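You operate a simulated robot arm through the tools that you are given. There is no shell and no other tool. Be economical: measure what you need, move in short steps, check, and stop when the job is done.

The job below is to be done with a simulated two-armed robot. You get a single attempt, and the scene is never put back.

## Task
Take the white bay card and leave it on top of the silver light bar. Put the big red plug on the blue tile. Carry the teal tray with both arms and set it on the top of the work bench. Take the battery light from the clear end of the island bench and leave it on the lower shelf of the packing bench. Press the button one of the tile base to switch it on. Put the spares box that says "clips" from the clear end of the packing bench on the green tile. Put the little box on the red tile. Put the battery pack marked "half" from the start of the roller track on the blue lane and the battery pack labelled "full" on the gap in the carton stack. Put the short cable from the top of the work bench on the top of the prep bench. Put the bottle that says "WATER 0.5 L" from the top of the work bench on the blue book and the bottle that says "chain oil" on top of the flat carton there. Do these in any order. Set down upright: big red plug, spares box, battery pack, bottle.

Only the result counts: the job must be done as asked and must still hold three seconds after the hand-in. Knocking over, shifting, dropping, spilling or breaking anything else fails it.

## Robot
Two 7-joint arms with fingered hands on one trunk, on a base that drives. Base frame: it is fixed to the floor where the robot stands at the start and does not move with it; the origin is under the middle of the robot, x ahead of it, y to its left, z up; the surface under the hand at the start is at about z = 96. Lengths are in cm, angles in rad, forces in N, time in s.
The left shoulder is at the start at [5.2, 17.4, 109.3], the right one opposite. With the tool pointing down near the work surface each hand reaches from about 24 to 72 cm from the robot's upright axis, wherever it stands, measured 20 degrees to its own side. Places, roughly: battery light [-100, 250, 75]; battery pack [-325, 550, 100]; big red plug [-100, 200, 50]; black bottle, short white bottle, tall white bottl [-325, 275, 100]; blue book [-300, 275, 75]; blue lane (39x21 cm) [-426, 574, 88]; blue tile (18x18x3 cm) [-90, 310, 90]; button one of the tile base [-80, 380, 90]; flat carton [-325, 250, 75]; gap in the carton stack (18x18 cm) [-480, 538, 48]; green tile (18x18x3 cm) [-180, 550, 90]; little box [-300, 550, 100]; lower shelf of the packing bench [-140, 550, 20]; red tile (18x18x3 cm) [-100, 380, 90]; short cable (22x22x5 cm) [-330, 300, 90]; silver light bar (8x55x7 cm) [-130, 200, 60]; spares box [-150, 550, 100]; teal tray (23x39x8 cm) [-90, 210, 50]; top of the prep bench [-760, 270, 90]; top of the work bench [-300, 200, 90]; white bay card [50, 25, 100]. Payload 3.8 kg a hand.
The tool frame of a hand sits at the grasp point between the pads (the TCP): z along the fingers, y along the line on which they close. The tips reach 2.6 cm beyond it. The gripper opens to 13.2 cm. The gripper's body begins 7.3 cm behind the TCP. The gripper is a hand of 3 fingers: y runs from the thumb to the fingers, the wrist lies at [0, 0, -22.4] in the tool frame.
Orientation is told as [roll, pitch, yaw] about the base's x, y, z axes, in that order, counted from this pose: with the fingers straight down and closing along the base's y, the tool's x points along the base's -x, its y along +y and its z along -z.

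## Interface
- The arms move only by the tool play_rows. It takes "left_motion", "right_motion" or both (then of equal length, played together; a hand with none holds still); each is a list of rows, each a list of 6 numbers: the shift along the tool's x, y, z in units of 30 mm (1.0 is 30 mm), then the turn, a rotation vector about the tool's x, y, z in units of 5 degrees (1.0 is 5 degrees). In form: [[tx, ty, tz, rx, ry, rz], ...]. A call has 1 to 8 rows; each row shifts and turns the commanded pose from where the row before left it, along the tool's axes as they then stand. A call with a number of a shift or a turn outside -1 to 1 is refused whole. A row lasts 0.2 s, in which the tool goes at most 5 cm and 0.15 rad; a call with a longer step from one row to the next is refused whole. A pose out of reach is approached as far as the arm can. The call stops where the force on the tool passes 40 N (or 10 N more than at its start, if that is more) or the arm is blocked; 0.2 s more then pass. In this call time passes only in rows, and 0.2 s behind the last. It gives the time, the measured TCP pose, the force on the tool (base axes), the opening and the grip force at its end, in the units of the frame above (readings bear some noise), with the torque about the TCP (base axes, N m) and any sound that the robot's microphone picked up.
- Cameras (640 x 400 px; columns grow to the right, rows downward): "scene" is now at [17.1, 2.07, 103.23]; the picture's right is [0.29, -0.96, 0.00], its down [0.31, 0.09, -0.95] and it looks along [0.91, 0.27, 0.32] (base axes); focal length 214 px, centre (320, 200). "left" rides on the left gripper at [-6.2, 0.3, -9.2] in its tool frame; the picture's right is [-0.05, -1.00, 0.00], its down [0.83, -0.04, -0.56] and it looks along [0.56, -0.03, 0.83] (tool axes); focal length 230 px, centre (320, 200). "right" rides on the right gripper at [6.2, 0.3, -9.2] in its tool frame; the picture's right is [-0.05, 1.00, 0.00], its down [-0.83, -0.04, -0.56] and it looks along [-0.55, -0.03, 0.83] (tool axes); focal length 230 px, centre (320, 200). There is no depth. A picture from a camera that has moved, and an enlarged one, comes with that camera's place and axes in the base frame and with its lens.
- snapshot(camera): a new picture of that camera. No time passes.
- move_column(by): slides the trunk up (or, below 0, down) by that many cm; the arms and the scene camera ride with it, the base frame stays. It gives what a move gives, with no picture.
- steer(legs): drives the robot by 1 to 6 legs, each [ahead, left, turn to the left] in cm, cm and rad, along the robot's own axes; the way and the turn of a leg run together, so that a leg with both is an arc; at most 150 cm and 3.142 rad a leg. The arms and the cameras ride along, it lands a little off, and it stops where it bumps. It gives what a move gives.
- set_fingers(finger1, finger2, thumb_bend, hand): sets how far each is bent, from 0 (flat) to 100 (curled in); at 30 the hand is open as for a grip, at 70 the pads meet at the TCP. One left out holds its place. A second passes; each finger stops where it meets its share of the squeeze, and holds until it gets a number again. It is the only way to open and close the hand. It gives what a move gives, with no picture; readings hold the bend of each and the force on the fingers (four entries, about 0 where the hand has none), thumb and palm.
- aim_head(pan, tilt): turns the head with the scene camera to pan (to the left, within 1.047 rad either way) and tilt (down, from -0.506 to 1.204), counted from straight ahead of the robot. It gives what a move gives.
- inspect(camera, box): a new picture of the part [left, top, right, bottom] of that camera's present view, enlarged. No time passes.
- close_job(): hands the job in; it is judged then, once.

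Go step by step. Nothing tells you exact positions but the pictures and the camera data: compare them with the known pose of the tool, close in by small moves and look again before you grip or let go. The budget is 546 turns and 338 pictures, counting those below and the enlarged ones. Unless the task says otherwise, let go and move clear before handing in, and close with one line.

The tools are called after "Request:" by a JSON object that holds its "name" and its "arguments". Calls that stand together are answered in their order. play_rows: Moves the arms, as the interface text tells. Its arguments: {"type":"object","properties":{"left_motion":{"type":"array"},"right_motion":{"type":"array"}},"required":[]} The other tools are called the same way: move_column (by) slides the trunk up or down; set_fingers (finger1, finger2, thumb_bend, hand) moves the fingers one by one; steer (legs) drives the base; aim_head (pan, tilt) turns the head that bears the scene camera; snapshot (camera) takes a picture; inspect (camera, box) takes an enlarged picture of a part of a camera's view; close_job () hands the job in.

At the start:

```text
time: 0.0
left_position: [30.3, 21.43, 121.21]
left_orientation: [-0.002, -0.001, 0.001]
left_wrist_force: [0.1, -0.6, 0.9]
left_ft_torque: [-0.02, -0.01, -0.01]
left_opening: 13.23
left_grasp_force: 0.0
left_shape: jaw
left_bend: [30.0, 30.0, 30.0]
left_finger forces: [0.1, 0.0, 0.0, 0.1, 0.0, 0.1]
right_position: [43.85, -1.64, 99.99]
right_orientation: [0.0, 0.003, 0.0]
right_wrist_force: [-1.1, -0.2, -0.2]
right_ft_torque: [0.03, 0.03, 0.0]
right_opening: 13.14
right_grasp_force: 0.0
right_shape: jaw
right_bend: [30.0, 30.0, 30.0]
right_finger forces: [0.1, 0.0, 0.0, 0.0, 0.0, 0.0]
trunk travel left (down, up): [-40.0, 8.2]
robot x, y, heading: [0.1, -0.2, -0.0]
head pan, tilt: [0.293, -0.325]
```

scene: 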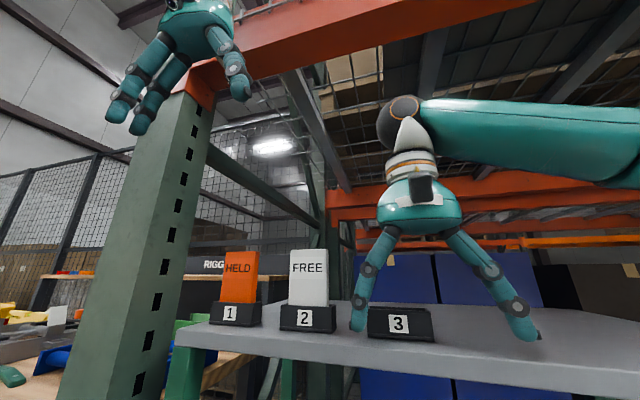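
right: 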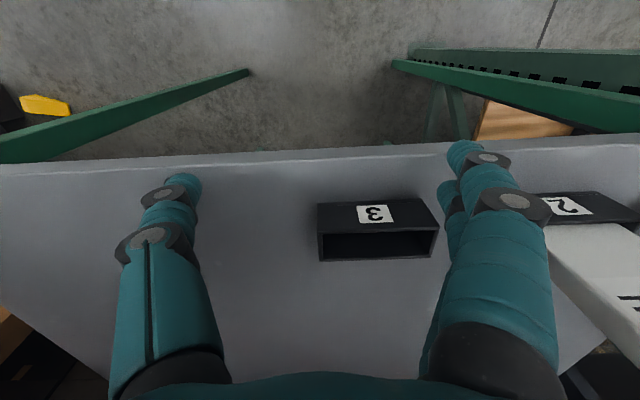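
left: 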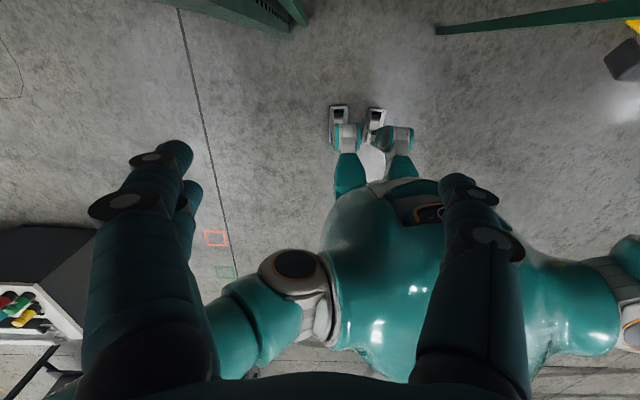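

I see a rack shelf ahead with an orange "HELD" card and a white "FREE" card in black holders; the white one in slot 2 is the bay card. I look with the head levelled to measure it.

Request:
{"name": "aim_head", "arguments": {"pan": 0.2, "tilt": 0.3}}

Request:
{"name": "snapshot", "arguments": {"camera": "scene"}}

```text
time: 1.0
left_position: [30.33, 21.51, 121.15]
left_orientation: [-0.001, -0.002, 0.001]
left_wrist_force: [0.3, 0.5, -0.2]
left_ft_torque: [0.05, -0.01, -0.04]
left_opening: 13.2
left_grasp_force: 0.0
left_shape: jaw
left_bend: [30.0, 30.0, 30.0]
left_finger forces: [0.0, 0.0, 0.0, 0.1, 0.0, 0.1]
right_position: [43.89, -1.6, 99.95]
right_orientation: [0.001, -0.001, 0.001]
right_wrist_force: [-0.1, 0.7, 0.3]
right_ft_torque: [0.0, 0.02, 0.02]
right_opening: 13.2
right_grasp_force: 0.1
right_shape: jaw
right_bend: [30.0, 30.0, 30.0]
right_finger forces: [0.0, 0.0, 0.0, 0.0, 0.0, 0.0]
trunk travel left (down, up): [-40.0, 8.2]
robot x, y, heading: [0.42, -0.22, -0.002]
head pan, tilt: [0.201, 0.3]
```

```text
334 pictures are left
camera scene: at [18.85, 1.7, 97.72], right [0.2, -0.98, 0.0], down [-0.29, -0.06, -0.96], along [0.94, 0.19, -0.29], focal length 214 px, centre (320, 200)
```

scene: 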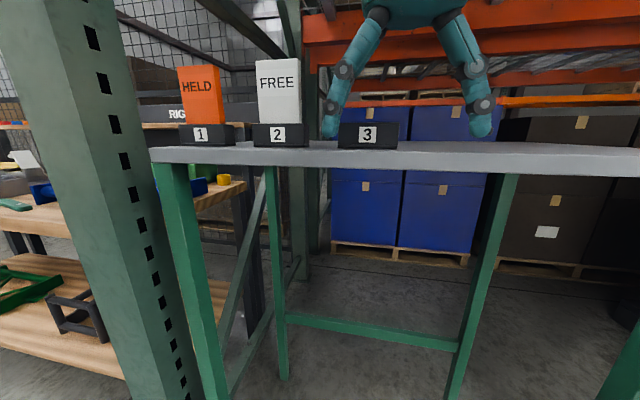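

The white card sits at about (48, 13), top at z≈106.5, 5.7 cm wide. I lift the right hand clear and bring it above the card, then look.

Request:
{"name": "play_rows", "arguments": {"right_motion": [[0, 0, -1, 0, 0, 0], [0, 0, -1, 0, 0, 0], [0, 0, -1, 0, 0, 0], [0, 0, -1, 0, 0, 0], [-0.3, 1, 0, 0, 0, 0], [-0.35, 1, 0, 0, 0, 0], [-0.35, 1, 0, 0, 0, 0], [-0.35, 1, 0, 0, 0, 0]]}}

Request:
{"name": "snapshot", "arguments": {"camera": "right"}}

Request:
{"name": "snapshot", "arguments": {"camera": "scene"}}

```text
time: 2.8
left_position: [30.37, 21.66, 121.07]
left_orientation: [-0.002, -0.002, 0.002]
left_wrist_force: [0.5, 0.3, 1.0]
left_ft_torque: [-0.03, -0.03, -0.03]
left_opening: 13.22
left_grasp_force: 0.0
left_shape: jaw
left_bend: [30.0, 30.0, 30.0]
left_finger forces: [0.0, 0.1, 0.0, 0.0, 0.1, 0.0]
right_position: [48.01, 10.45, 111.97]
right_orientation: [-0.002, 0.0, -0.001]
right_wrist_force: [-0.5, 0.2, 0.6]
right_ft_torque: [-0.02, -0.01, -0.03]
right_opening: 13.19
right_grasp_force: 0.2
right_shape: jaw
right_bend: [30.0, 30.0, 30.0]
right_finger forces: [0.0, 0.0, 0.0, 0.1, 0.0, 0.0]
trunk travel left (down, up): [-40.0, 8.2]
robot x, y, heading: [0.31, -0.25, -0.002]
head pan, tilt: [0.201, 0.3]
```

```text
333 pictures are left
camera right: at [41.79, 10.9, 121.17], right [0.05, 1.0, 0.0], down [0.83, -0.04, 0.56], along [0.56, -0.03, -0.83], focal length 230 px, centre (320, 200)
```

right: 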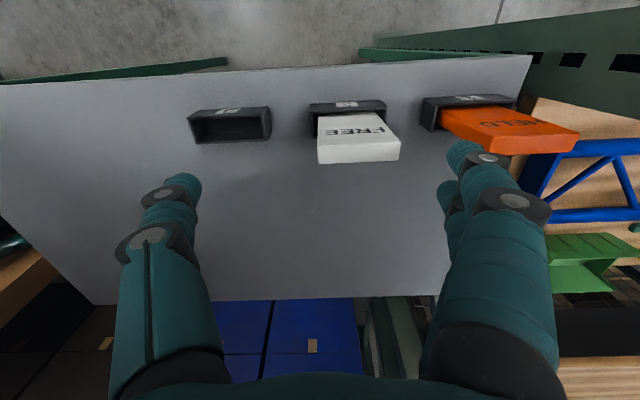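

```text
332 pictures are left
camera scene: at [18.84, 1.77, 97.71], right [0.2, -0.98, 0.0], down [-0.29, -0.06, -0.96], along [0.94, 0.19, -0.3], focal length 214 px, centre (320, 200)
```

scene: 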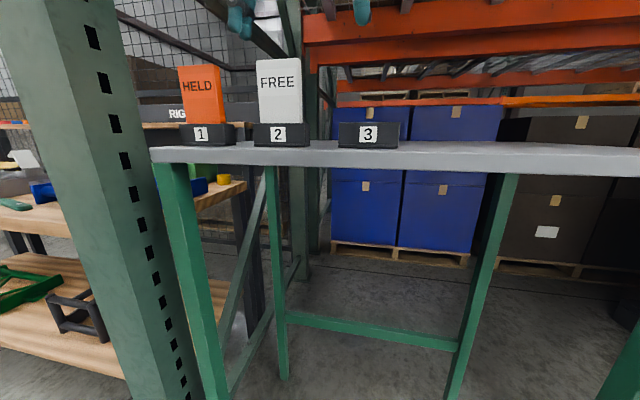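

The card's top centre is at about (47.9, 13.2); I narrow the fingers to stay clear of the orange card, centre, and lower.

Request:
{"name": "set_fingers", "arguments": {"hand": "right", "finger1": 42, "finger2": 42, "thumb_bend": 42}}

Request:
{"name": "play_rows", "arguments": {"right_motion": [[0, 0.92, 0, 0, 0, 0], [0, 0, 0.9, 0, 0, 0]]}}

Request:
{"name": "snapshot", "arguments": {"camera": "right"}}

```text
time: 3.8
left_position: [30.47, 21.52, 121.11]
left_orientation: [-0.003, -0.001, 0.003]
left_wrist_force: [-0.3, 0.2, -0.3]
left_ft_torque: [0.01, 0.0, 0.01]
left_opening: 13.21
left_grasp_force: 0.1
left_shape: jaw
left_bend: [30.0, 30.0, 30.0]
left_finger forces: [0.0, 0.0, 0.0, 0.1, 0.1, 0.1]
right_position: [48.06, 10.41, 111.92]
right_orientation: [-0.002, 0.001, 0.001]
right_wrist_force: [-0.1, -0.1, -0.3]
right_ft_torque: [0.0, -0.01, 0.0]
right_opening: 9.57
right_grasp_force: 0.1
right_shape: fingers
right_bend: [42.0, 42.0, 42.0]
right_finger forces: [0.0, 0.1, 0.0, 0.0, 0.1, 0.0]
trunk travel left (down, up): [-40.0, 8.2]
robot x, y, heading: [-0.14, 0.21, 0.001]
head pan, tilt: [0.201, 0.3]
```

```text
time: 4.4
left_position: [30.29, 21.29, 121.06]
left_orientation: [-0.001, -0.001, 0.002]
left_wrist_force: [1.0, -0.3, 0.1]
left_ft_torque: [-0.02, 0.03, 0.05]
left_opening: 13.19
left_grasp_force: 0.1
left_shape: jaw
left_bend: [30.0, 30.0, 30.0]
left_finger forces: [0.0, 0.1, 0.0, 0.0, 0.0, 0.0]
right_position: [48.11, 13.19, 109.28]
right_orientation: [0.001, 0.0, -0.001]
right_wrist_force: [0.1, -0.4, 0.2]
right_ft_torque: [0.0, 0.03, 0.01]
right_opening: 9.55
right_grasp_force: 0.1
right_shape: fingers
right_bend: [42.0, 42.0, 42.0]
right_finger forces: [0.0, 0.0, 0.1, 0.0, 0.0, 0.0]
trunk travel left (down, up): [-40.0, 8.2]
robot x, y, heading: [-0.08, -0.17, -0.003]
head pan, tilt: [0.201, 0.3]
```

```text
331 pictures are left
camera right: at [41.87, 13.52, 118.47], right [0.05, 1.0, 0.0], down [0.83, -0.04, 0.55], along [0.55, -0.03, -0.83], focal length 230 px, centre (320, 200)
```

right: 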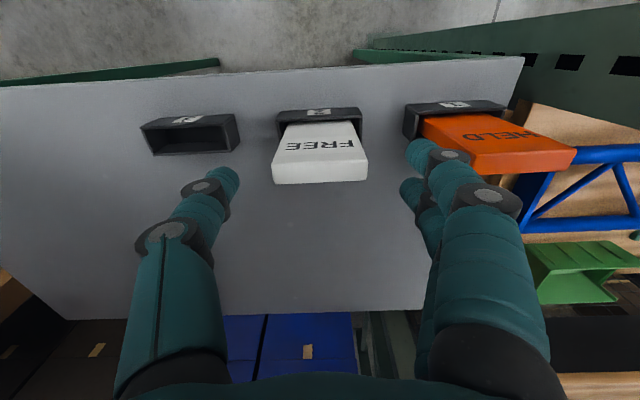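

Centred. I narrow a bit more and lower straight down around the card.

Request:
{"name": "set_fingers", "arguments": {"hand": "right", "finger1": 47, "finger2": 47, "thumb_bend": 47}}

Request:
{"name": "play_rows", "arguments": {"right_motion": [[0.05, 0, 0.95, 0, 0, 0], [0, 0, 1, 0, 0, 0]]}}

Request:
{"name": "snapshot", "arguments": {"camera": "right"}}

Request:
{"name": "snapshot", "arguments": {"camera": "scene"}}

```text
time: 5.4
left_position: [30.38, 21.55, 121.15]
left_orientation: [-0.003, -0.002, 0.002]
left_wrist_force: [-0.6, -0.1, 0.1]
left_ft_torque: [-0.01, -0.01, 0.0]
left_opening: 13.19
left_grasp_force: 0.2
left_shape: jaw
left_bend: [30.0, 30.0, 30.0]
left_finger forces: [0.1, 0.1, 0.0, 0.1, 0.0, 0.0]
right_position: [48.02, 13.23, 109.37]
right_orientation: [0.0, -0.001, -0.002]
right_wrist_force: [-0.1, 0.0, -0.3]
right_ft_torque: [-0.02, 0.0, 0.0]
right_opening: 7.85
right_grasp_force: 0.2
right_shape: fingers
right_bend: [47.0, 47.0, 47.0]
right_finger forces: [0.1, 0.1, 0.1, 0.0, 0.1, 0.1]
trunk travel left (down, up): [-40.0, 8.2]
robot x, y, heading: [-0.04, -0.22, -0.002]
head pan, tilt: [0.201, 0.3]
```

```text
time: 6.0
left_position: [30.34, 21.36, 120.99]
left_orientation: [-0.002, 0.0, 0.0]
left_wrist_force: [0.6, -0.3, -0.5]
left_ft_torque: [-0.01, 0.01, 0.02]
left_opening: 13.18
left_grasp_force: 0.1
left_shape: jaw
left_bend: [30.0, 30.0, 30.0]
left_finger forces: [0.0, 0.0, 0.0, 0.0, 0.2, 0.0]
right_position: [47.87, 13.15, 103.35]
right_orientation: [0.002, 0.0, 0.001]
right_wrist_force: [-0.2, -0.1, 0.5]
right_ft_torque: [0.0, -0.02, -0.03]
right_opening: 7.86
right_grasp_force: 0.1
right_shape: fingers
right_bend: [47.0, 47.0, 47.0]
right_finger forces: [0.0, 0.0, 0.1, 0.1, 0.0, 0.1]
trunk travel left (down, up): [-40.0, 8.2]
robot x, y, heading: [0.04, 0.14, -0.001]
head pan, tilt: [0.201, 0.3]
```

```text
330 pictures are left
camera right: at [41.7, 13.52, 112.63], right [0.05, 1.0, 0.0], down [0.83, -0.04, 0.56], along [0.55, -0.03, -0.83], focal length 230 px, centre (320, 200)
```

right: 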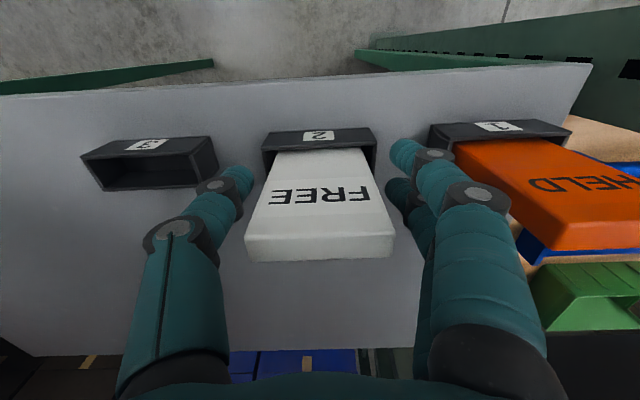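

```text
329 pictures are left
camera scene: at [18.87, 1.7, 97.71], right [0.2, -0.98, 0.0], down [-0.29, -0.06, -0.96], along [0.94, 0.19, -0.3], focal length 214 px, centre (320, 200)
```

scene: 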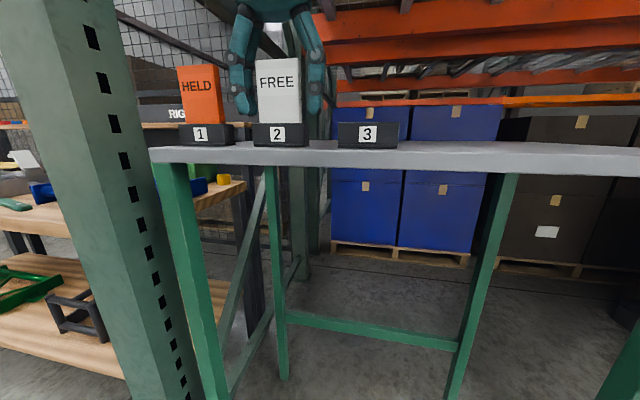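

The fingers straddle the card just above its holder. I close on it and lift.

Request:
{"name": "set_fingers", "arguments": {"hand": "right", "finger1": 62, "finger2": 62, "thumb_bend": 62}}

Request:
{"name": "snapshot", "arguments": {"camera": "right"}}

```text
time: 7.0
left_position: [30.46, 21.6, 121.08]
left_orientation: [-0.001, -0.003, 0.001]
left_wrist_force: [0.2, 1.0, 0.2]
left_ft_torque: [-0.02, 0.0, -0.01]
left_opening: 13.17
left_grasp_force: 0.0
left_shape: jaw
left_bend: [30.0, 30.0, 30.0]
left_finger forces: [0.0, 0.1, 0.2, 0.1, 0.0, 0.0]
right_position: [47.9, 13.23, 103.42]
right_orientation: [-0.001, -0.001, 0.0]
right_wrist_force: [0.5, 0.6, -0.5]
right_ft_torque: [0.02, 0.0, 0.0]
right_opening: 4.37
right_grasp_force: 9.6
right_shape: fingers
right_bend: [58.0, 56.0, 59.0]
right_finger forces: [4.1, 7.6, 0.0, 0.1, 6.8, 0.0]
trunk travel left (down, up): [-40.0, 8.2]
robot x, y, heading: [0.1, -0.23, -0.002]
head pan, tilt: [0.201, 0.3]
```

```text
328 pictures are left
camera right: at [41.69, 13.51, 112.64], right [0.05, 1.0, 0.0], down [0.83, -0.04, 0.56], along [0.55, -0.03, -0.83], focal length 230 px, centre (320, 200)
```

right: 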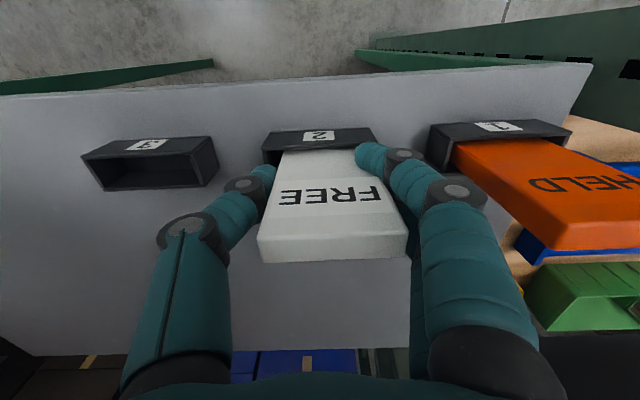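

Request:
{"name": "play_rows", "arguments": {"right_motion": [[0, 0, -0.6, 0, 0, 0], [0, 0, -1, 0, 0, 0], [0, 0, -1, 0, 0, 0]]}}

Request:
{"name": "snapshot", "arguments": {"camera": "right"}}

```text
time: 7.8
left_position: [30.3, 21.57, 121.17]
left_orientation: [-0.002, -0.002, 0.002]
left_wrist_force: [0.8, 0.7, -0.2]
left_ft_torque: [0.02, -0.02, 0.01]
left_opening: 13.17
left_grasp_force: 0.1
left_shape: jaw
left_bend: [30.0, 30.0, 30.0]
left_finger forces: [0.1, 0.1, 0.0, 0.0, 0.1, 0.0]
right_position: [47.78, 13.13, 111.18]
right_orientation: [0.0, 0.001, -0.001]
right_wrist_force: [0.4, 0.0, -0.3]
right_ft_torque: [0.0, 0.01, 0.01]
right_opening: 4.39
right_grasp_force: 9.9
right_shape: fingers
right_bend: [58.0, 56.0, 59.0]
right_finger forces: [4.2, 7.7, 0.0, 0.1, 6.8, 0.1]
trunk travel left (down, up): [-40.0, 8.2]
robot x, y, heading: [0.11, 0.12, 0.003]
head pan, tilt: [0.201, 0.3]
```

```text
327 pictures are left
camera right: at [41.55, 13.46, 120.58], right [0.05, 1.0, 0.0], down [0.83, -0.04, 0.56], along [0.56, -0.03, -0.83], focal length 230 px, centre (320, 200)
```

right: 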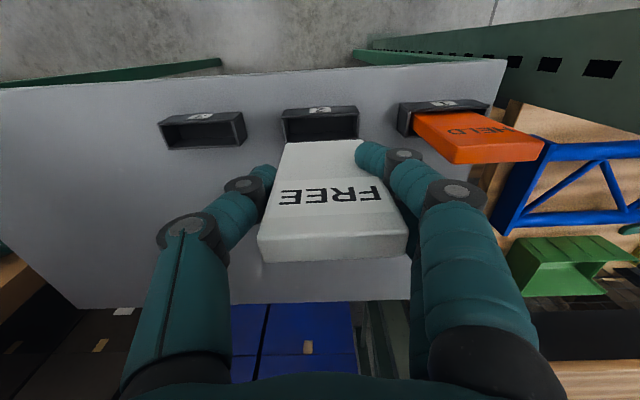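

The card is held firmly and out of its holder. I raise it more and back away from the rack, then look left.

Request:
{"name": "play_rows", "arguments": {"right_motion": [[0, 0, -1, 0, 0, 0], [0, 0, -1, 0, 0, 0], [1, 0, 0, 0, 0, 0], [1, -0.5, 0, 0, 0, 0], [1, -1, 0, 0, 0, 0], [1, -1, 0, 0, 0, 0]]}}

Request:
{"name": "steer", "arguments": {"legs": [[-60, 0, 0]]}}

Request:
{"name": "aim_head", "arguments": {"pan": 1.04, "tilt": 0.2}}

Request:
{"name": "snapshot", "arguments": {"camera": "scene"}}

```text
time: 9.2
left_position: [29.41, 20.92, 121.79]
left_orientation: [0.003, -0.012, 0.0]
left_wrist_force: [-2.4, -0.9, 0.1]
left_ft_torque: [0.09, -0.11, -0.01]
left_opening: 13.17
left_grasp_force: 0.1
left_shape: jaw
left_bend: [30.0, 30.0, 30.0]
left_finger forces: [0.0, 0.0, 0.0, 0.0, 0.1, 0.0]
right_position: [35.04, 5.37, 118.35]
right_orientation: [0.009, -0.016, -0.002]
right_wrist_force: [-0.6, 0.3, -0.1]
right_ft_torque: [0.06, -0.09, 0.0]
right_opening: 4.31
right_grasp_force: 9.4
right_shape: fingers
right_bend: [59.0, 56.0, 59.0]
right_finger forces: [4.3, 7.5, 0.0, 0.2, 6.4, 0.0]
trunk travel left (down, up): [-40.0, 8.2]
robot x, y, heading: [-0.07, -0.26, 0.003]
head pan, tilt: [0.201, 0.3]
```

```text
time: 12.6
left_position: [-29.45, 21.43, 121.01]
left_orientation: [-0.002, -0.001, -0.002]
left_wrist_force: [-0.9, 0.3, 0.3]
left_ft_torque: [0.01, 0.02, -0.03]
left_opening: 13.18
left_grasp_force: 0.1
left_shape: jaw
left_bend: [30.0, 30.0, 30.0]
left_finger forces: [0.1, 0.0, 0.0, 0.0, 0.0, 0.1]
right_position: [-23.7, 5.82, 117.4]
right_orientation: [0.001, 0.0, -0.004]
right_wrist_force: [-0.3, 0.6, -0.8]
right_ft_torque: [-0.01, -0.01, 0.02]
right_opening: 4.32
right_grasp_force: 9.5
right_shape: fingers
right_bend: [59.0, 56.0, 59.0]
right_finger forces: [4.4, 7.8, 0.0, 0.1, 6.4, 0.0]
trunk travel left (down, up): [-40.0, 8.2]
robot x, y, heading: [-59.64, 0.23, -0.006]
head pan, tilt: [0.201, 0.3]
```

```text
time: 13.8
left_position: [-29.3, 21.59, 121.11]
left_orientation: [-0.002, -0.002, -0.002]
left_wrist_force: [-0.2, -0.3, -0.4]
left_ft_torque: [-0.03, -0.01, -0.02]
left_opening: 13.2
left_grasp_force: 0.1
left_shape: jaw
left_bend: [30.0, 30.0, 30.0]
left_finger forces: [0.1, 0.0, 0.1, 0.0, 0.1, 0.0]
right_position: [-23.61, 5.92, 117.49]
right_orientation: [0.001, -0.001, -0.003]
right_wrist_force: [-0.1, -0.7, -0.3]
right_ft_torque: [0.0, 0.0, 0.0]
right_opening: 4.27
right_grasp_force: 8.9
right_shape: fingers
right_bend: [59.0, 56.0, 59.0]
right_finger forces: [4.4, 7.7, 0.0, 0.1, 6.3, 0.0]
trunk travel left (down, up): [-40.0, 8.2]
robot x, y, heading: [-59.63, 0.14, -0.004]
head pan, tilt: [1.04, 0.201]
```

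```text
326 pictures are left
camera scene: at [-45.33, 7.92, 98.64], right [0.86, -0.51, 0.0], down [-0.1, -0.17, -0.98], along [0.5, 0.84, -0.2], focal length 214 px, centre (320, 200)
```

scene: 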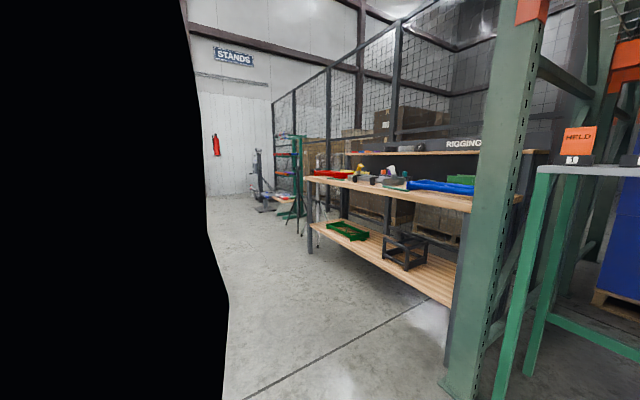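

I turn the robot left to face +y and look around.

Request:
{"name": "steer", "arguments": {"legs": [[0, 0, 1.571]]}}

Request:
{"name": "aim_head", "arguments": {"pan": 0.2, "tilt": 0.25}}

Request:
{"name": "snapshot", "arguments": {"camera": "scene"}}

Request:
{"name": "aim_head", "arguments": {"pan": 1.04, "tilt": 0.2}}

Request:
{"name": "snapshot", "arguments": {"camera": "scene"}}

```text
time: 17.9
left_position: [-80.66, 30.86, 121.11]
left_orientation: [-0.002, -0.002, 1.553]
left_wrist_force: [-0.7, 0.7, 0.9]
left_ft_torque: [0.0, 0.0, 0.02]
left_opening: 13.22
left_grasp_force: 0.1
left_shape: jaw
left_bend: [30.0, 30.0, 30.0]
left_finger forces: [0.0, 0.0, 0.1, 0.0, 0.0, 0.0]
right_position: [-65.0, 36.37, 117.34]
right_orientation: [0.001, 0.001, 1.551]
right_wrist_force: [0.1, -0.1, -0.6]
right_ft_torque: [-0.02, -0.02, -0.03]
right_opening: 4.29
right_grasp_force: 8.9
right_shape: fingers
right_bend: [59.0, 56.0, 59.0]
right_finger forces: [4.0, 7.5, 0.1, 0.0, 6.3, 0.0]
trunk travel left (down, up): [-40.0, 8.2]
robot x, y, heading: [-59.84, 0.27, 1.552]
head pan, tilt: [1.04, 0.201]
```

```text
time: 19.1
left_position: [-80.68, 30.85, 120.95]
left_orientation: [-0.003, -0.001, 1.553]
left_wrist_force: [1.1, -0.1, -1.0]
left_ft_torque: [0.01, 0.02, -0.01]
left_opening: 13.21
left_grasp_force: 0.0
left_shape: jaw
left_bend: [30.0, 30.0, 30.0]
left_finger forces: [0.0, 0.0, 0.1, 0.0, 0.1, 0.1]
right_position: [-65.03, 36.25, 117.45]
right_orientation: [-0.001, 0.0, 1.552]
right_wrist_force: [-0.5, -0.7, -0.4]
right_ft_torque: [-0.01, 0.01, 0.01]
right_opening: 4.31
right_grasp_force: 8.7
right_shape: fingers
right_bend: [59.0, 56.0, 59.0]
right_finger forces: [3.9, 7.5, 0.0, 0.1, 6.2, 0.0]
trunk travel left (down, up): [-40.0, 8.2]
robot x, y, heading: [-59.63, 0.33, 1.546]
head pan, tilt: [0.201, 0.25]
```

```text
325 pictures are left
camera scene: at [-61.46, 18.99, 98.18], right [0.98, 0.18, 0.0], down [0.04, -0.24, -0.97], along [-0.18, 0.95, -0.25], focal length 214 px, centre (320, 200)
```

scene: 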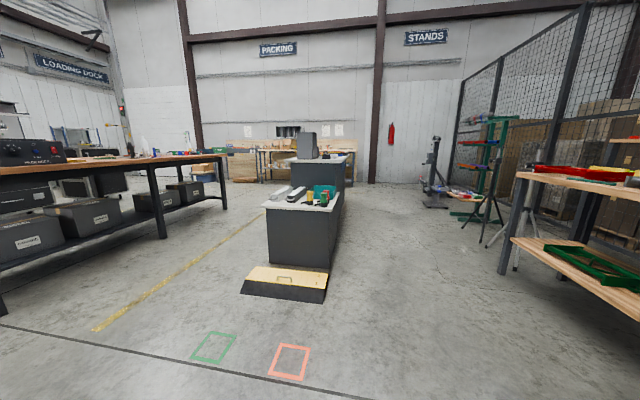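

```text
time: 20.3
left_position: [-80.71, 30.76, 121.09]
left_orientation: [-0.001, -0.002, 1.553]
left_wrist_force: [-0.2, -0.4, -0.6]
left_ft_torque: [-0.01, -0.01, 0.02]
left_opening: 13.2
left_grasp_force: 0.0
left_shape: jaw
left_bend: [30.0, 30.0, 30.0]
left_finger forces: [0.0, 0.0, 0.0, 0.1, 0.1, 0.1]
right_position: [-65.02, 36.37, 117.35]
right_orientation: [0.0, 0.001, 1.552]
right_wrist_force: [-0.8, 1.0, -0.2]
right_ft_torque: [0.0, -0.01, -0.04]
right_opening: 4.29
right_grasp_force: 8.8
right_shape: fingers
right_bend: [59.0, 56.0, 59.0]
right_finger forces: [4.0, 7.5, 0.0, 0.0, 6.2, 0.0]
trunk travel left (down, up): [-40.0, 8.2]
robot x, y, heading: [-59.57, -0.24, 1.55]
head pan, tilt: [1.04, 0.201]
```

```text
324 pictures are left
camera scene: at [-67.71, 14.68, 98.64], right [0.52, 0.85, 0.0], down [0.17, -0.1, -0.98], along [-0.84, 0.51, -0.2], focal length 214 px, centre (320, 200)
```

scene: 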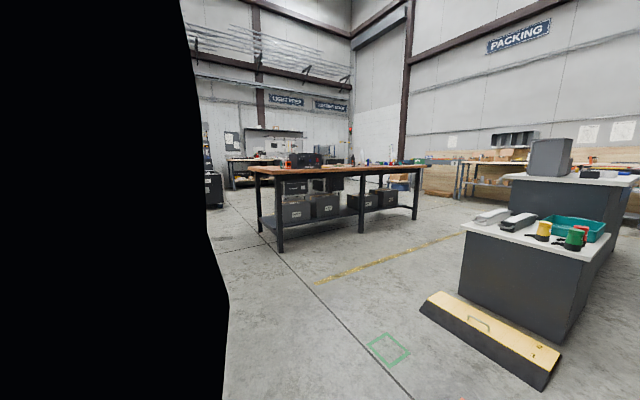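

I see the island bench (low part with two light bars, plugs and the teal tray at x≈-130..-80, y≈155+; higher part behind), the work bench to the left and the packing bench far ahead. I drive round to the island's left side and face it.

Request:
{"name": "steer", "arguments": {"legs": [[0, 125, 0], [150, 0, 0], [45, 0, 0], [0, 0, -1.55]]}}

Request:
{"name": "aim_head", "arguments": {"pan": 0.0, "tilt": 0.6}}

Request:
{"name": "snapshot", "arguments": {"camera": "scene"}}

```text
time: 44.4
left_position: [-150.95, 217.76, 121.1]
left_orientation: [-0.001, -0.001, 0.031]
left_wrist_force: [0.6, 0.3, 0.6]
left_ft_torque: [0.0, 0.04, 0.01]
left_opening: 13.2
left_grasp_force: 0.0
left_shape: jaw
left_bend: [30.0, 30.0, 30.0]
left_finger forces: [0.1, 0.1, 0.1, 0.0, 0.0, 0.0]
right_position: [-144.57, 202.35, 117.44]
right_orientation: [0.0, 0.001, 0.028]
right_wrist_force: [-0.2, 0.3, -0.4]
right_ft_torque: [0.0, 0.01, -0.01]
right_opening: 4.26
right_grasp_force: 8.8
right_shape: fingers
right_bend: [59.0, 56.0, 59.0]
right_finger forces: [3.7, 7.6, 0.0, 0.1, 6.2, 0.0]
trunk travel left (down, up): [-40.0, 8.2]
robot x, y, heading: [-180.5, 195.55, 0.03]
head pan, tilt: [1.04, 0.201]
```

```text
time: 45.7
left_position: [-150.69, 217.72, 121.04]
left_orientation: [-0.001, -0.002, 0.03]
left_wrist_force: [0.0, 0.4, -0.1]
left_ft_torque: [0.04, -0.01, -0.01]
left_opening: 13.2
left_grasp_force: 0.0
left_shape: jaw
left_bend: [30.0, 30.0, 30.0]
left_finger forces: [0.0, 0.0, 0.0, 0.0, 0.1, 0.0]
right_position: [-144.63, 202.42, 117.46]
right_orientation: [-0.001, 0.0, 0.029]
right_wrist_force: [0.6, 0.7, -0.2]
right_ft_torque: [-0.01, -0.01, -0.01]
right_opening: 4.27
right_grasp_force: 8.6
right_shape: fingers
right_bend: [59.0, 56.0, 59.0]
right_finger forces: [3.6, 7.7, 0.1, 0.1, 6.3, 0.0]
trunk travel left (down, up): [-40.0, 8.2]
robot x, y, heading: [-180.25, 195.66, 0.022]
head pan, tilt: [0.0, 0.6]
```

```text
323 pictures are left
camera scene: at [-162.0, 195.8, 94.97], right [0.03, -1.0, 0.0], down [-0.56, -0.02, -0.83], along [0.82, 0.02, -0.56], focal length 214 px, centre (320, 200)
```

scene: 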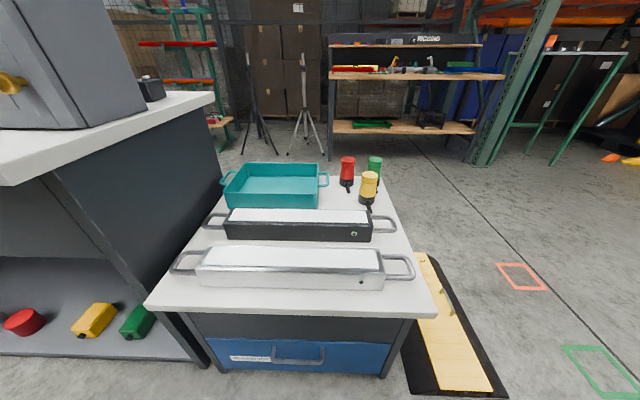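

The silver bar is the nearest one: centre ≈(-130, 202), top z≈57 (bench top z≈50). I'll stand the card on it with its width across the bar, so I lower the trunk and turn the right hand 90° while moving over the bar.

Request:
{"name": "move_column", "arguments": {"by": -30}}

Request:
{"name": "play_rows", "arguments": {"right_motion": [[-0.6, 0, 0, 0, 0, -1], [-0.6, 0, 0, 0, 0, -1], [-0.5, -0.2, 0, 0, 0, -1], [-0.5, -0.2, 0, 0, 0, -1], [0, 0, 0, 0, 0, -1], [0, 0, 0, 0, 0, -1], [0, 0, 0, 0, 0, -1], [0, 0, 0, 0, 0, -1]]}}

Request:
{"name": "play_rows", "arguments": {"right_motion": [[0, 0, 0, 0, 0, -1], [0, 0, 0, 0, 0, -1], [0, 0, 0, 0, 0, -1], [0, 0, 0, 0, 0, -1], [0, 0, 0, 0, 0, -1], [0, 0, 0, 0, 0, -1], [0, 0, 0, 0, 0, -1], [0, 0, 0, 0, 0, -1]]}}

Request:
{"name": "snapshot", "arguments": {"camera": "scene"}}

Request:
{"name": "snapshot", "arguments": {"camera": "right"}}

```text
time: 48.7
left_position: [-150.81, 217.8, 91.06]
left_orientation: [-0.002, -0.002, 0.028]
left_wrist_force: [-0.1, 0.3, 0.1]
left_ft_torque: [0.01, 0.0, -0.01]
left_opening: 13.2
left_grasp_force: 0.1
left_shape: jaw
left_bend: [30.0, 30.0, 30.0]
left_finger forces: [0.0, 0.0, 0.1, 0.1, 0.0, 0.1]
right_position: [-144.6, 202.31, 87.57]
right_orientation: [-0.001, -0.002, 0.029]
right_wrist_force: [-0.6, 0.6, -0.5]
right_ft_torque: [0.03, 0.0, -0.01]
right_opening: 4.25
right_grasp_force: 9.1
right_shape: fingers
right_bend: [59.0, 56.0, 59.0]
right_finger forces: [3.6, 7.6, 0.1, 0.1, 6.2, 0.0]
trunk travel left (down, up): [-10.0, 38.2]
robot x, y, heading: [-180.3, 195.67, 0.026]
head pan, tilt: [0.0, 0.6]
```

```text
time: 50.5
left_position: [-150.82, 217.8, 91.02]
left_orientation: [-0.001, -0.001, 0.03]
left_wrist_force: [-0.3, 0.1, 0.8]
left_ft_torque: [-0.01, 0.01, -0.02]
left_opening: 13.18
left_grasp_force: 0.0
left_shape: jaw
left_bend: [30.0, 30.0, 30.0]
left_finger forces: [0.0, 0.0, 0.0, 0.0, 0.0, 0.0]
right_position: [-137.83, 202.24, 87.5]
right_orientation: [0.0, -0.001, 0.729]
right_wrist_force: [0.1, -0.5, -1.0]
right_ft_torque: [-0.01, 0.04, 0.02]
right_opening: 4.27
right_grasp_force: 9.0
right_shape: fingers
right_bend: [59.0, 56.0, 59.0]
right_finger forces: [3.7, 7.6, 0.0, 0.1, 6.0, 0.0]
trunk travel left (down, up): [-10.0, 38.2]
robot x, y, heading: [-180.62, 195.19, 0.028]
head pan, tilt: [0.0, 0.6]
```

```text
time: 52.3
left_position: [-150.69, 217.83, 91.05]
left_orientation: [-0.003, -0.002, 0.03]
left_wrist_force: [0.5, 0.5, 0.0]
left_ft_torque: [0.0, 0.0, 0.0]
left_opening: 13.2
left_grasp_force: 0.0
left_shape: jaw
left_bend: [30.0, 30.0, 30.0]
left_finger forces: [0.1, 0.0, 0.1, 0.0, 0.0, 0.0]
right_position: [-137.82, 202.19, 87.47]
right_orientation: [-0.001, 0.0, 1.426]
right_wrist_force: [-0.2, 0.7, -0.4]
right_ft_torque: [-0.01, 0.0, -0.01]
right_opening: 4.23
right_grasp_force: 8.8
right_shape: fingers
right_bend: [59.0, 56.0, 59.0]
right_finger forces: [3.7, 7.7, 0.1, 0.0, 6.1, 0.1]
trunk travel left (down, up): [-10.0, 38.2]
robot x, y, heading: [-180.43, 195.64, 0.023]
head pan, tilt: [0.0, 0.6]
```

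```text
322 pictures are left
camera scene: at [-162.88, 195.76, 63.84], right [0.03, -1.0, 0.0], down [-0.56, -0.02, -0.83], along [0.82, 0.02, -0.56], focal length 214 px, centre (320, 200)
```

scene: 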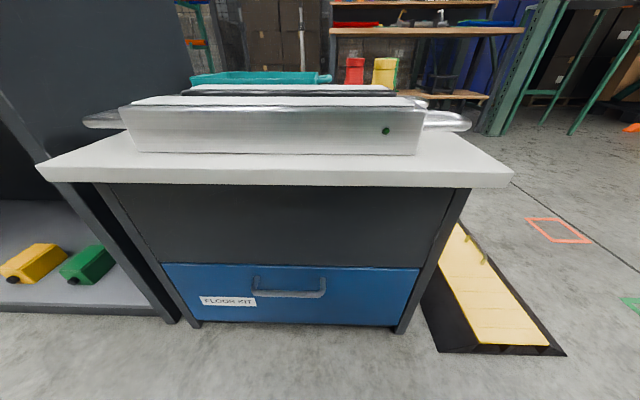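

```text
321 pictures are left
camera right: at [-139.13, 196.18, 96.69], right [-0.98, 0.2, 0.0], down [0.16, 0.82, 0.56], along [0.11, 0.54, -0.83], focal length 230 px, centre (320, 200)
```

right: 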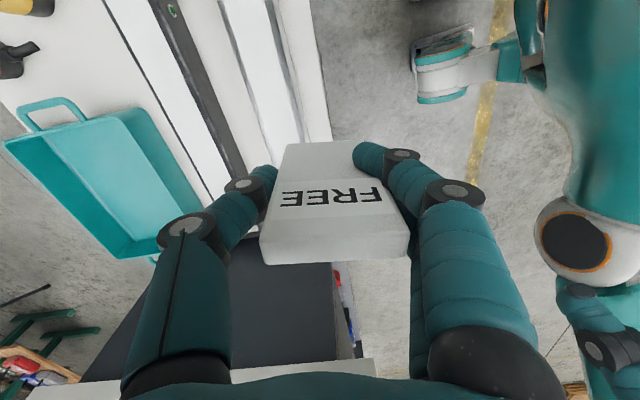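

Bar top is at z≈58.4, x from -134.7 to -126.7. I finish the yaw, shift +7 cm in x over its centre line and lower to about 5 cm above it.

Request:
{"name": "play_rows", "arguments": {"right_motion": [[0, 0, 0, 0, 0, -0.85], [0, 0, 0, 0, 0, -0.85], [0, -0.8, 0, 0, 0, 0], [0, -0.8, 0, 0, 0, 0], [0, -0.8, 0, 0, 0, 0], [0, 0, 1, 0, 0, 0], [0, 0, 1, 0, 0, 0], [0, 0, 1, 0, 0, 0]]}}

Request:
{"name": "aim_head", "arguments": {"pan": -0.1, "tilt": 0.1}}

Request:
{"name": "snapshot", "arguments": {"camera": "scene"}}

Request:
{"name": "snapshot", "arguments": {"camera": "right"}}

```text
time: 54.1
left_position: [-150.65, 217.68, 91.06]
left_orientation: [-0.003, 0.0, 0.029]
left_wrist_force: [-0.5, -0.3, 0.0]
left_ft_torque: [0.0, 0.01, 0.01]
left_opening: 13.2
left_grasp_force: 0.0
left_shape: jaw
left_bend: [30.0, 30.0, 30.0]
left_finger forces: [0.1, 0.1, 0.1, 0.1, 0.0, 0.1]
right_position: [-130.66, 202.25, 78.45]
right_orientation: [-0.001, 0.001, 1.573]
right_wrist_force: [0.5, -0.2, -1.0]
right_ft_torque: [0.01, 0.02, -0.02]
right_opening: 4.24
right_grasp_force: 8.5
right_shape: fingers
right_bend: [59.0, 56.0, 59.0]
right_finger forces: [3.8, 7.7, 0.0, 0.0, 6.1, 0.1]
trunk travel left (down, up): [-10.0, 38.2]
robot x, y, heading: [-180.57, 195.58, 0.028]
head pan, tilt: [0.0, 0.6]
```

```text
time: 55.0
left_position: [-150.79, 217.86, 91.28]
left_orientation: [-0.001, -0.002, 0.029]
left_wrist_force: [0.1, 0.5, 0.2]
left_ft_torque: [0.0, 0.0, -0.01]
left_opening: 13.18
left_grasp_force: 0.0
left_shape: jaw
left_bend: [30.0, 30.0, 30.0]
left_finger forces: [0.1, 0.0, 0.0, 0.1, 0.0, 0.1]
right_position: [-130.62, 202.23, 78.49]
right_orientation: [-0.001, 0.0, 1.571]
right_wrist_force: [0.7, 0.2, 0.2]
right_ft_torque: [0.05, 0.03, -0.02]
right_opening: 4.23
right_grasp_force: 8.8
right_shape: fingers
right_bend: [59.0, 56.0, 59.0]
right_finger forces: [3.8, 7.7, 0.1, 0.0, 6.1, 0.0]
trunk travel left (down, up): [-10.0, 38.2]
robot x, y, heading: [-180.61, 195.48, 0.029]
head pan, tilt: [-0.099, 0.099]
```

```text
320 pictures are left
camera scene: at [-162.54, 194.86, 68.45], right [-0.07, -1.0, 0.0], down [-0.1, 0.01, -0.99], along [0.99, -0.07, -0.1], focal length 214 px, centre (320, 200)
```

scene: 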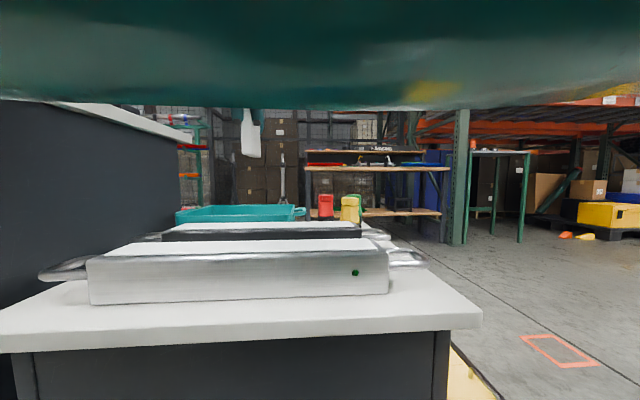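

```text
319 pictures are left
camera right: at [-131.03, 196.1, 87.75], right [-1.0, 0.05, 0.0], down [0.04, 0.83, 0.56], along [0.03, 0.55, -0.83], focal length 230 px, centre (320, 200)
```

right: 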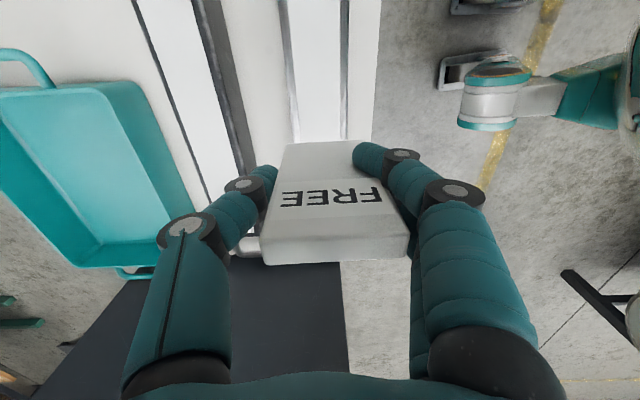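

Request:
{"name": "inspect", "arguments": {"camera": "scene", "box": [190, 90, 310, 165]}}

```text
5.33 times, centred on (250, 128) of scene
camera zoom: at [-162.54, 194.86, 68.45], right [-0.07, -1.0, 0.0], down [-0.1, 0.01, -0.99], along [0.99, -0.07, -0.1], focal length 1144 px, centre (693, 587)
```

zoom: 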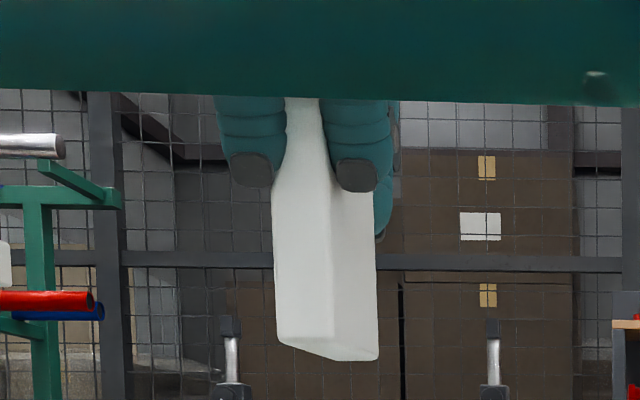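

The card hangs nearly vertical with its bottom 7 cm below the TCP. I lower to just above contact.

Request:
{"name": "play_rows", "arguments": {"right_motion": [[0, 0, 1, 0, 0, 0], [0, 0, 1, 0, 0, 0], [0, 0, 1, 0, 0, 0], [0, 0, 0.8, 0, 0, 0]]}}

Request:
{"name": "snapshot", "arguments": {"camera": "scene"}}

Request:
{"name": "snapshot", "arguments": {"camera": "right"}}

```text
time: 56.0
left_position: [-150.78, 217.84, 91.1]
left_orientation: [-0.001, 0.002, 0.029]
left_wrist_force: [-0.3, -0.1, 0.3]
left_ft_torque: [0.0, 0.0, 0.02]
left_opening: 13.16
left_grasp_force: 0.1
left_shape: jaw
left_bend: [30.0, 30.0, 30.0]
left_finger forces: [0.0, 0.0, 0.0, 0.0, 0.1, 0.0]
right_position: [-130.66, 202.09, 67.08]
right_orientation: [0.0, -0.001, 1.574]
right_wrist_force: [0.2, 0.1, -0.6]
right_ft_torque: [0.02, -0.01, 0.01]
right_opening: 4.21
right_grasp_force: 9.2
right_shape: fingers
right_bend: [59.0, 56.0, 59.0]
right_finger forces: [3.8, 7.5, 0.1, 0.0, 6.1, 0.0]
trunk travel left (down, up): [-10.0, 38.2]
robot x, y, heading: [-180.16, 195.32, 0.027]
head pan, tilt: [-0.099, 0.099]
```

```text
317 pictures are left
camera scene: at [-162.53, 194.86, 68.46], right [-0.07, -1.0, 0.0], down [-0.1, 0.01, -0.99], along [0.99, -0.07, -0.1], focal length 214 px, centre (320, 200)
```

scene: 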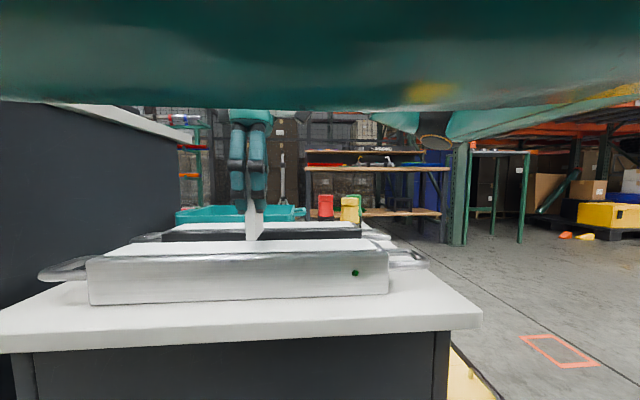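

```text
316 pictures are left
camera right: at [-131.04, 195.99, 76.37], right [-1.0, 0.05, 0.0], down [0.04, 0.83, 0.56], along [0.03, 0.55, -0.83], focal length 230 px, centre (320, 200)
```

right: 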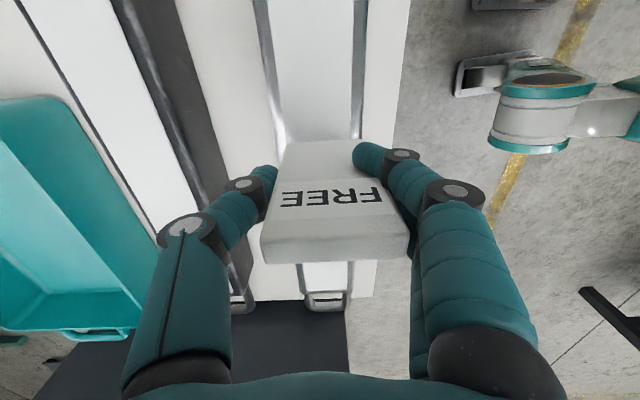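

Request:
{"name": "play_rows", "arguments": {"right_motion": [[0, 0, 0.25, 0, 0, 0], [0, 0, 0.1, 0, 0, 0], [0, 0, 0.1, 0, 0, 0]]}}

Request:
{"name": "inspect", "arguments": {"camera": "scene", "box": [190, 190, 310, 265]}}

```text
time: 56.8
left_position: [-150.81, 217.78, 91.13]
left_orientation: [-0.001, -0.003, 0.028]
left_wrist_force: [0.7, 0.8, -0.3]
left_ft_torque: [-0.01, -0.02, 0.02]
left_opening: 13.22
left_grasp_force: 0.0
left_shape: jaw
left_bend: [30.0, 30.0, 30.0]
left_finger forces: [0.1, 0.0, 0.1, 0.2, 0.0, 0.0]
right_position: [-130.65, 202.2, 65.8]
right_orientation: [0.002, 0.0, 1.573]
right_wrist_force: [-0.8, 0.5, -0.2]
right_ft_torque: [0.01, 0.01, 0.01]
right_opening: 4.21
right_grasp_force: 8.4
right_shape: fingers
right_bend: [59.0, 56.0, 59.0]
right_finger forces: [3.8, 7.6, 0.0, 0.0, 6.1, 0.1]
trunk travel left (down, up): [-10.0, 38.2]
robot x, y, heading: [-180.19, 195.27, 0.027]
head pan, tilt: [-0.099, 0.099]
```

```text
5.33 times, centred on (250, 228) of scene
camera zoom: at [-162.54, 194.86, 68.46], right [-0.07, -1.0, 0.0], down [-0.1, 0.01, -1.0], along [0.99, -0.07, -0.1], focal length 1144 px, centre (693, 53)
```

zoom: 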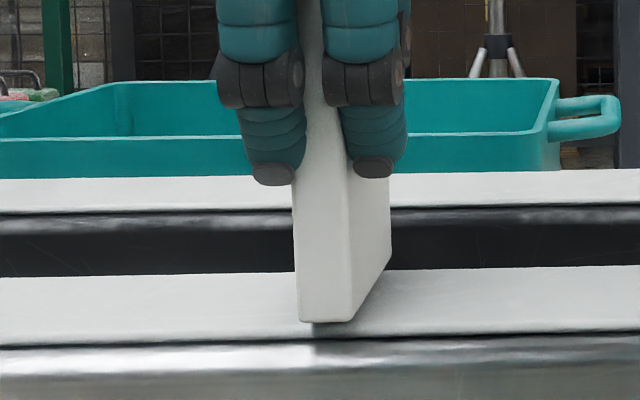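

Request:
{"name": "play_rows", "arguments": {"right_motion": [[0, 0, 0.1, 0, 0, 0], [0, 0, 0.07, 0, 0, 0]]}}

Request:
{"name": "inspect", "arguments": {"camera": "scene", "box": [190, 190, 310, 265]}}

```text
time: 57.4
left_position: [-150.81, 217.74, 91.09]
left_orientation: [-0.003, -0.003, 0.029]
left_wrist_force: [0.8, -0.6, 0.6]
left_ft_torque: [-0.01, 0.0, 0.01]
left_opening: 13.17
left_grasp_force: 0.0
left_shape: jaw
left_bend: [30.0, 30.0, 30.0]
left_finger forces: [0.0, 0.0, 0.0, 0.0, 0.0, 0.0]
right_position: [-130.63, 202.15, 65.3]
right_orientation: [-0.001, -0.003, 1.572]
right_wrist_force: [1.8, -0.6, 7.9]
right_ft_torque: [0.02, 0.18, 0.03]
right_opening: 4.13
right_grasp_force: 10.3
right_shape: fingers
right_bend: [60.0, 56.0, 59.0]
right_finger forces: [4.7, 8.7, 0.0, 0.0, 7.5, 0.1]
trunk travel left (down, up): [-10.0, 38.2]
robot x, y, heading: [-180.64, 195.17, 0.031]
head pan, tilt: [-0.099, 0.099]
```

```text
5.33 times, centred on (250, 228) of scene
camera zoom: at [-162.56, 194.85, 68.48], right [-0.07, -1.0, 0.0], down [-0.1, 0.01, -1.0], along [0.99, -0.07, -0.1], focal length 1144 px, centre (693, 53)
```

zoom: 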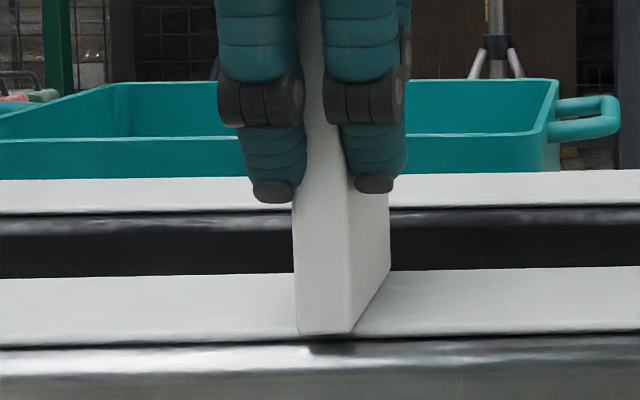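

Contact felt (8 N). I open gently.

Request:
{"name": "set_fingers", "arguments": {"hand": "right", "finger1": 50, "finger2": 50, "thumb_bend": 50}}

Request:
{"name": "inspect", "arguments": {"camera": "scene", "box": [190, 190, 310, 265]}}

Request:
{"name": "snapshot", "arguments": {"camera": "right"}}

```text
time: 58.4
left_position: [-150.75, 217.77, 91.14]
left_orientation: [-0.002, -0.001, 0.03]
left_wrist_force: [0.7, 0.0, 0.4]
left_ft_torque: [-0.02, 0.04, 0.02]
left_opening: 13.19
left_grasp_force: 0.0
left_shape: jaw
left_bend: [30.0, 30.0, 30.0]
left_finger forces: [0.1, 0.0, 0.1, 0.0, 0.0, 0.0]
right_position: [-130.62, 202.33, 65.16]
right_orientation: [0.0, 0.0, 1.572]
right_wrist_force: [1.3, 0.1, 5.4]
right_ft_torque: [0.03, 0.06, -0.02]
right_opening: 6.34
right_grasp_force: 7.3
right_shape: fingers
right_bend: [53.0, 53.0, 50.0]
right_finger forces: [6.1, 8.0, 0.0, 0.1, 0.1, 0.0]
trunk travel left (down, up): [-10.0, 38.2]
robot x, y, heading: [-180.64, 195.22, 0.026]
head pan, tilt: [-0.099, 0.099]
```

```text
5.33 times, centred on (250, 228) of scene
camera zoom: at [-162.55, 194.86, 68.47], right [-0.07, -1.0, 0.0], down [-0.1, 0.01, -1.0], along [0.99, -0.07, -0.1], focal length 1144 px, centre (693, 53)
```

zoom: 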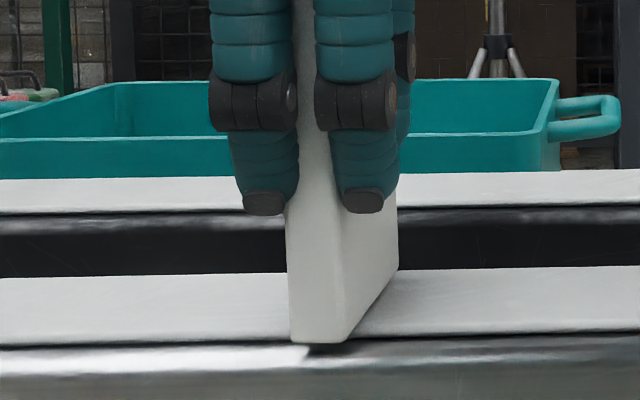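

```text
312 pictures are left
camera right: at [-131.03, 196.08, 74.49], right [-1.0, 0.05, 0.0], down [0.04, 0.83, 0.56], along [0.03, 0.55, -0.83], focal length 230 px, centre (320, 200)
```

right: 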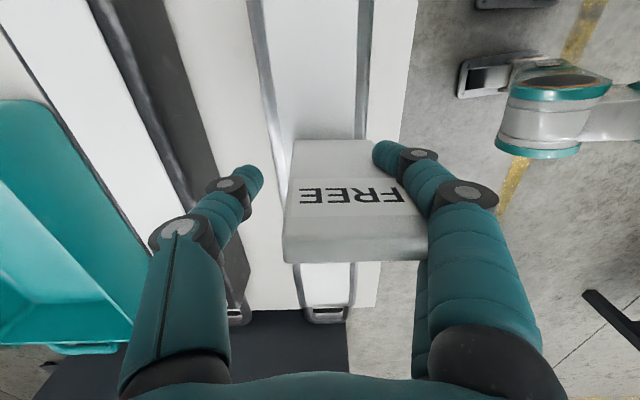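

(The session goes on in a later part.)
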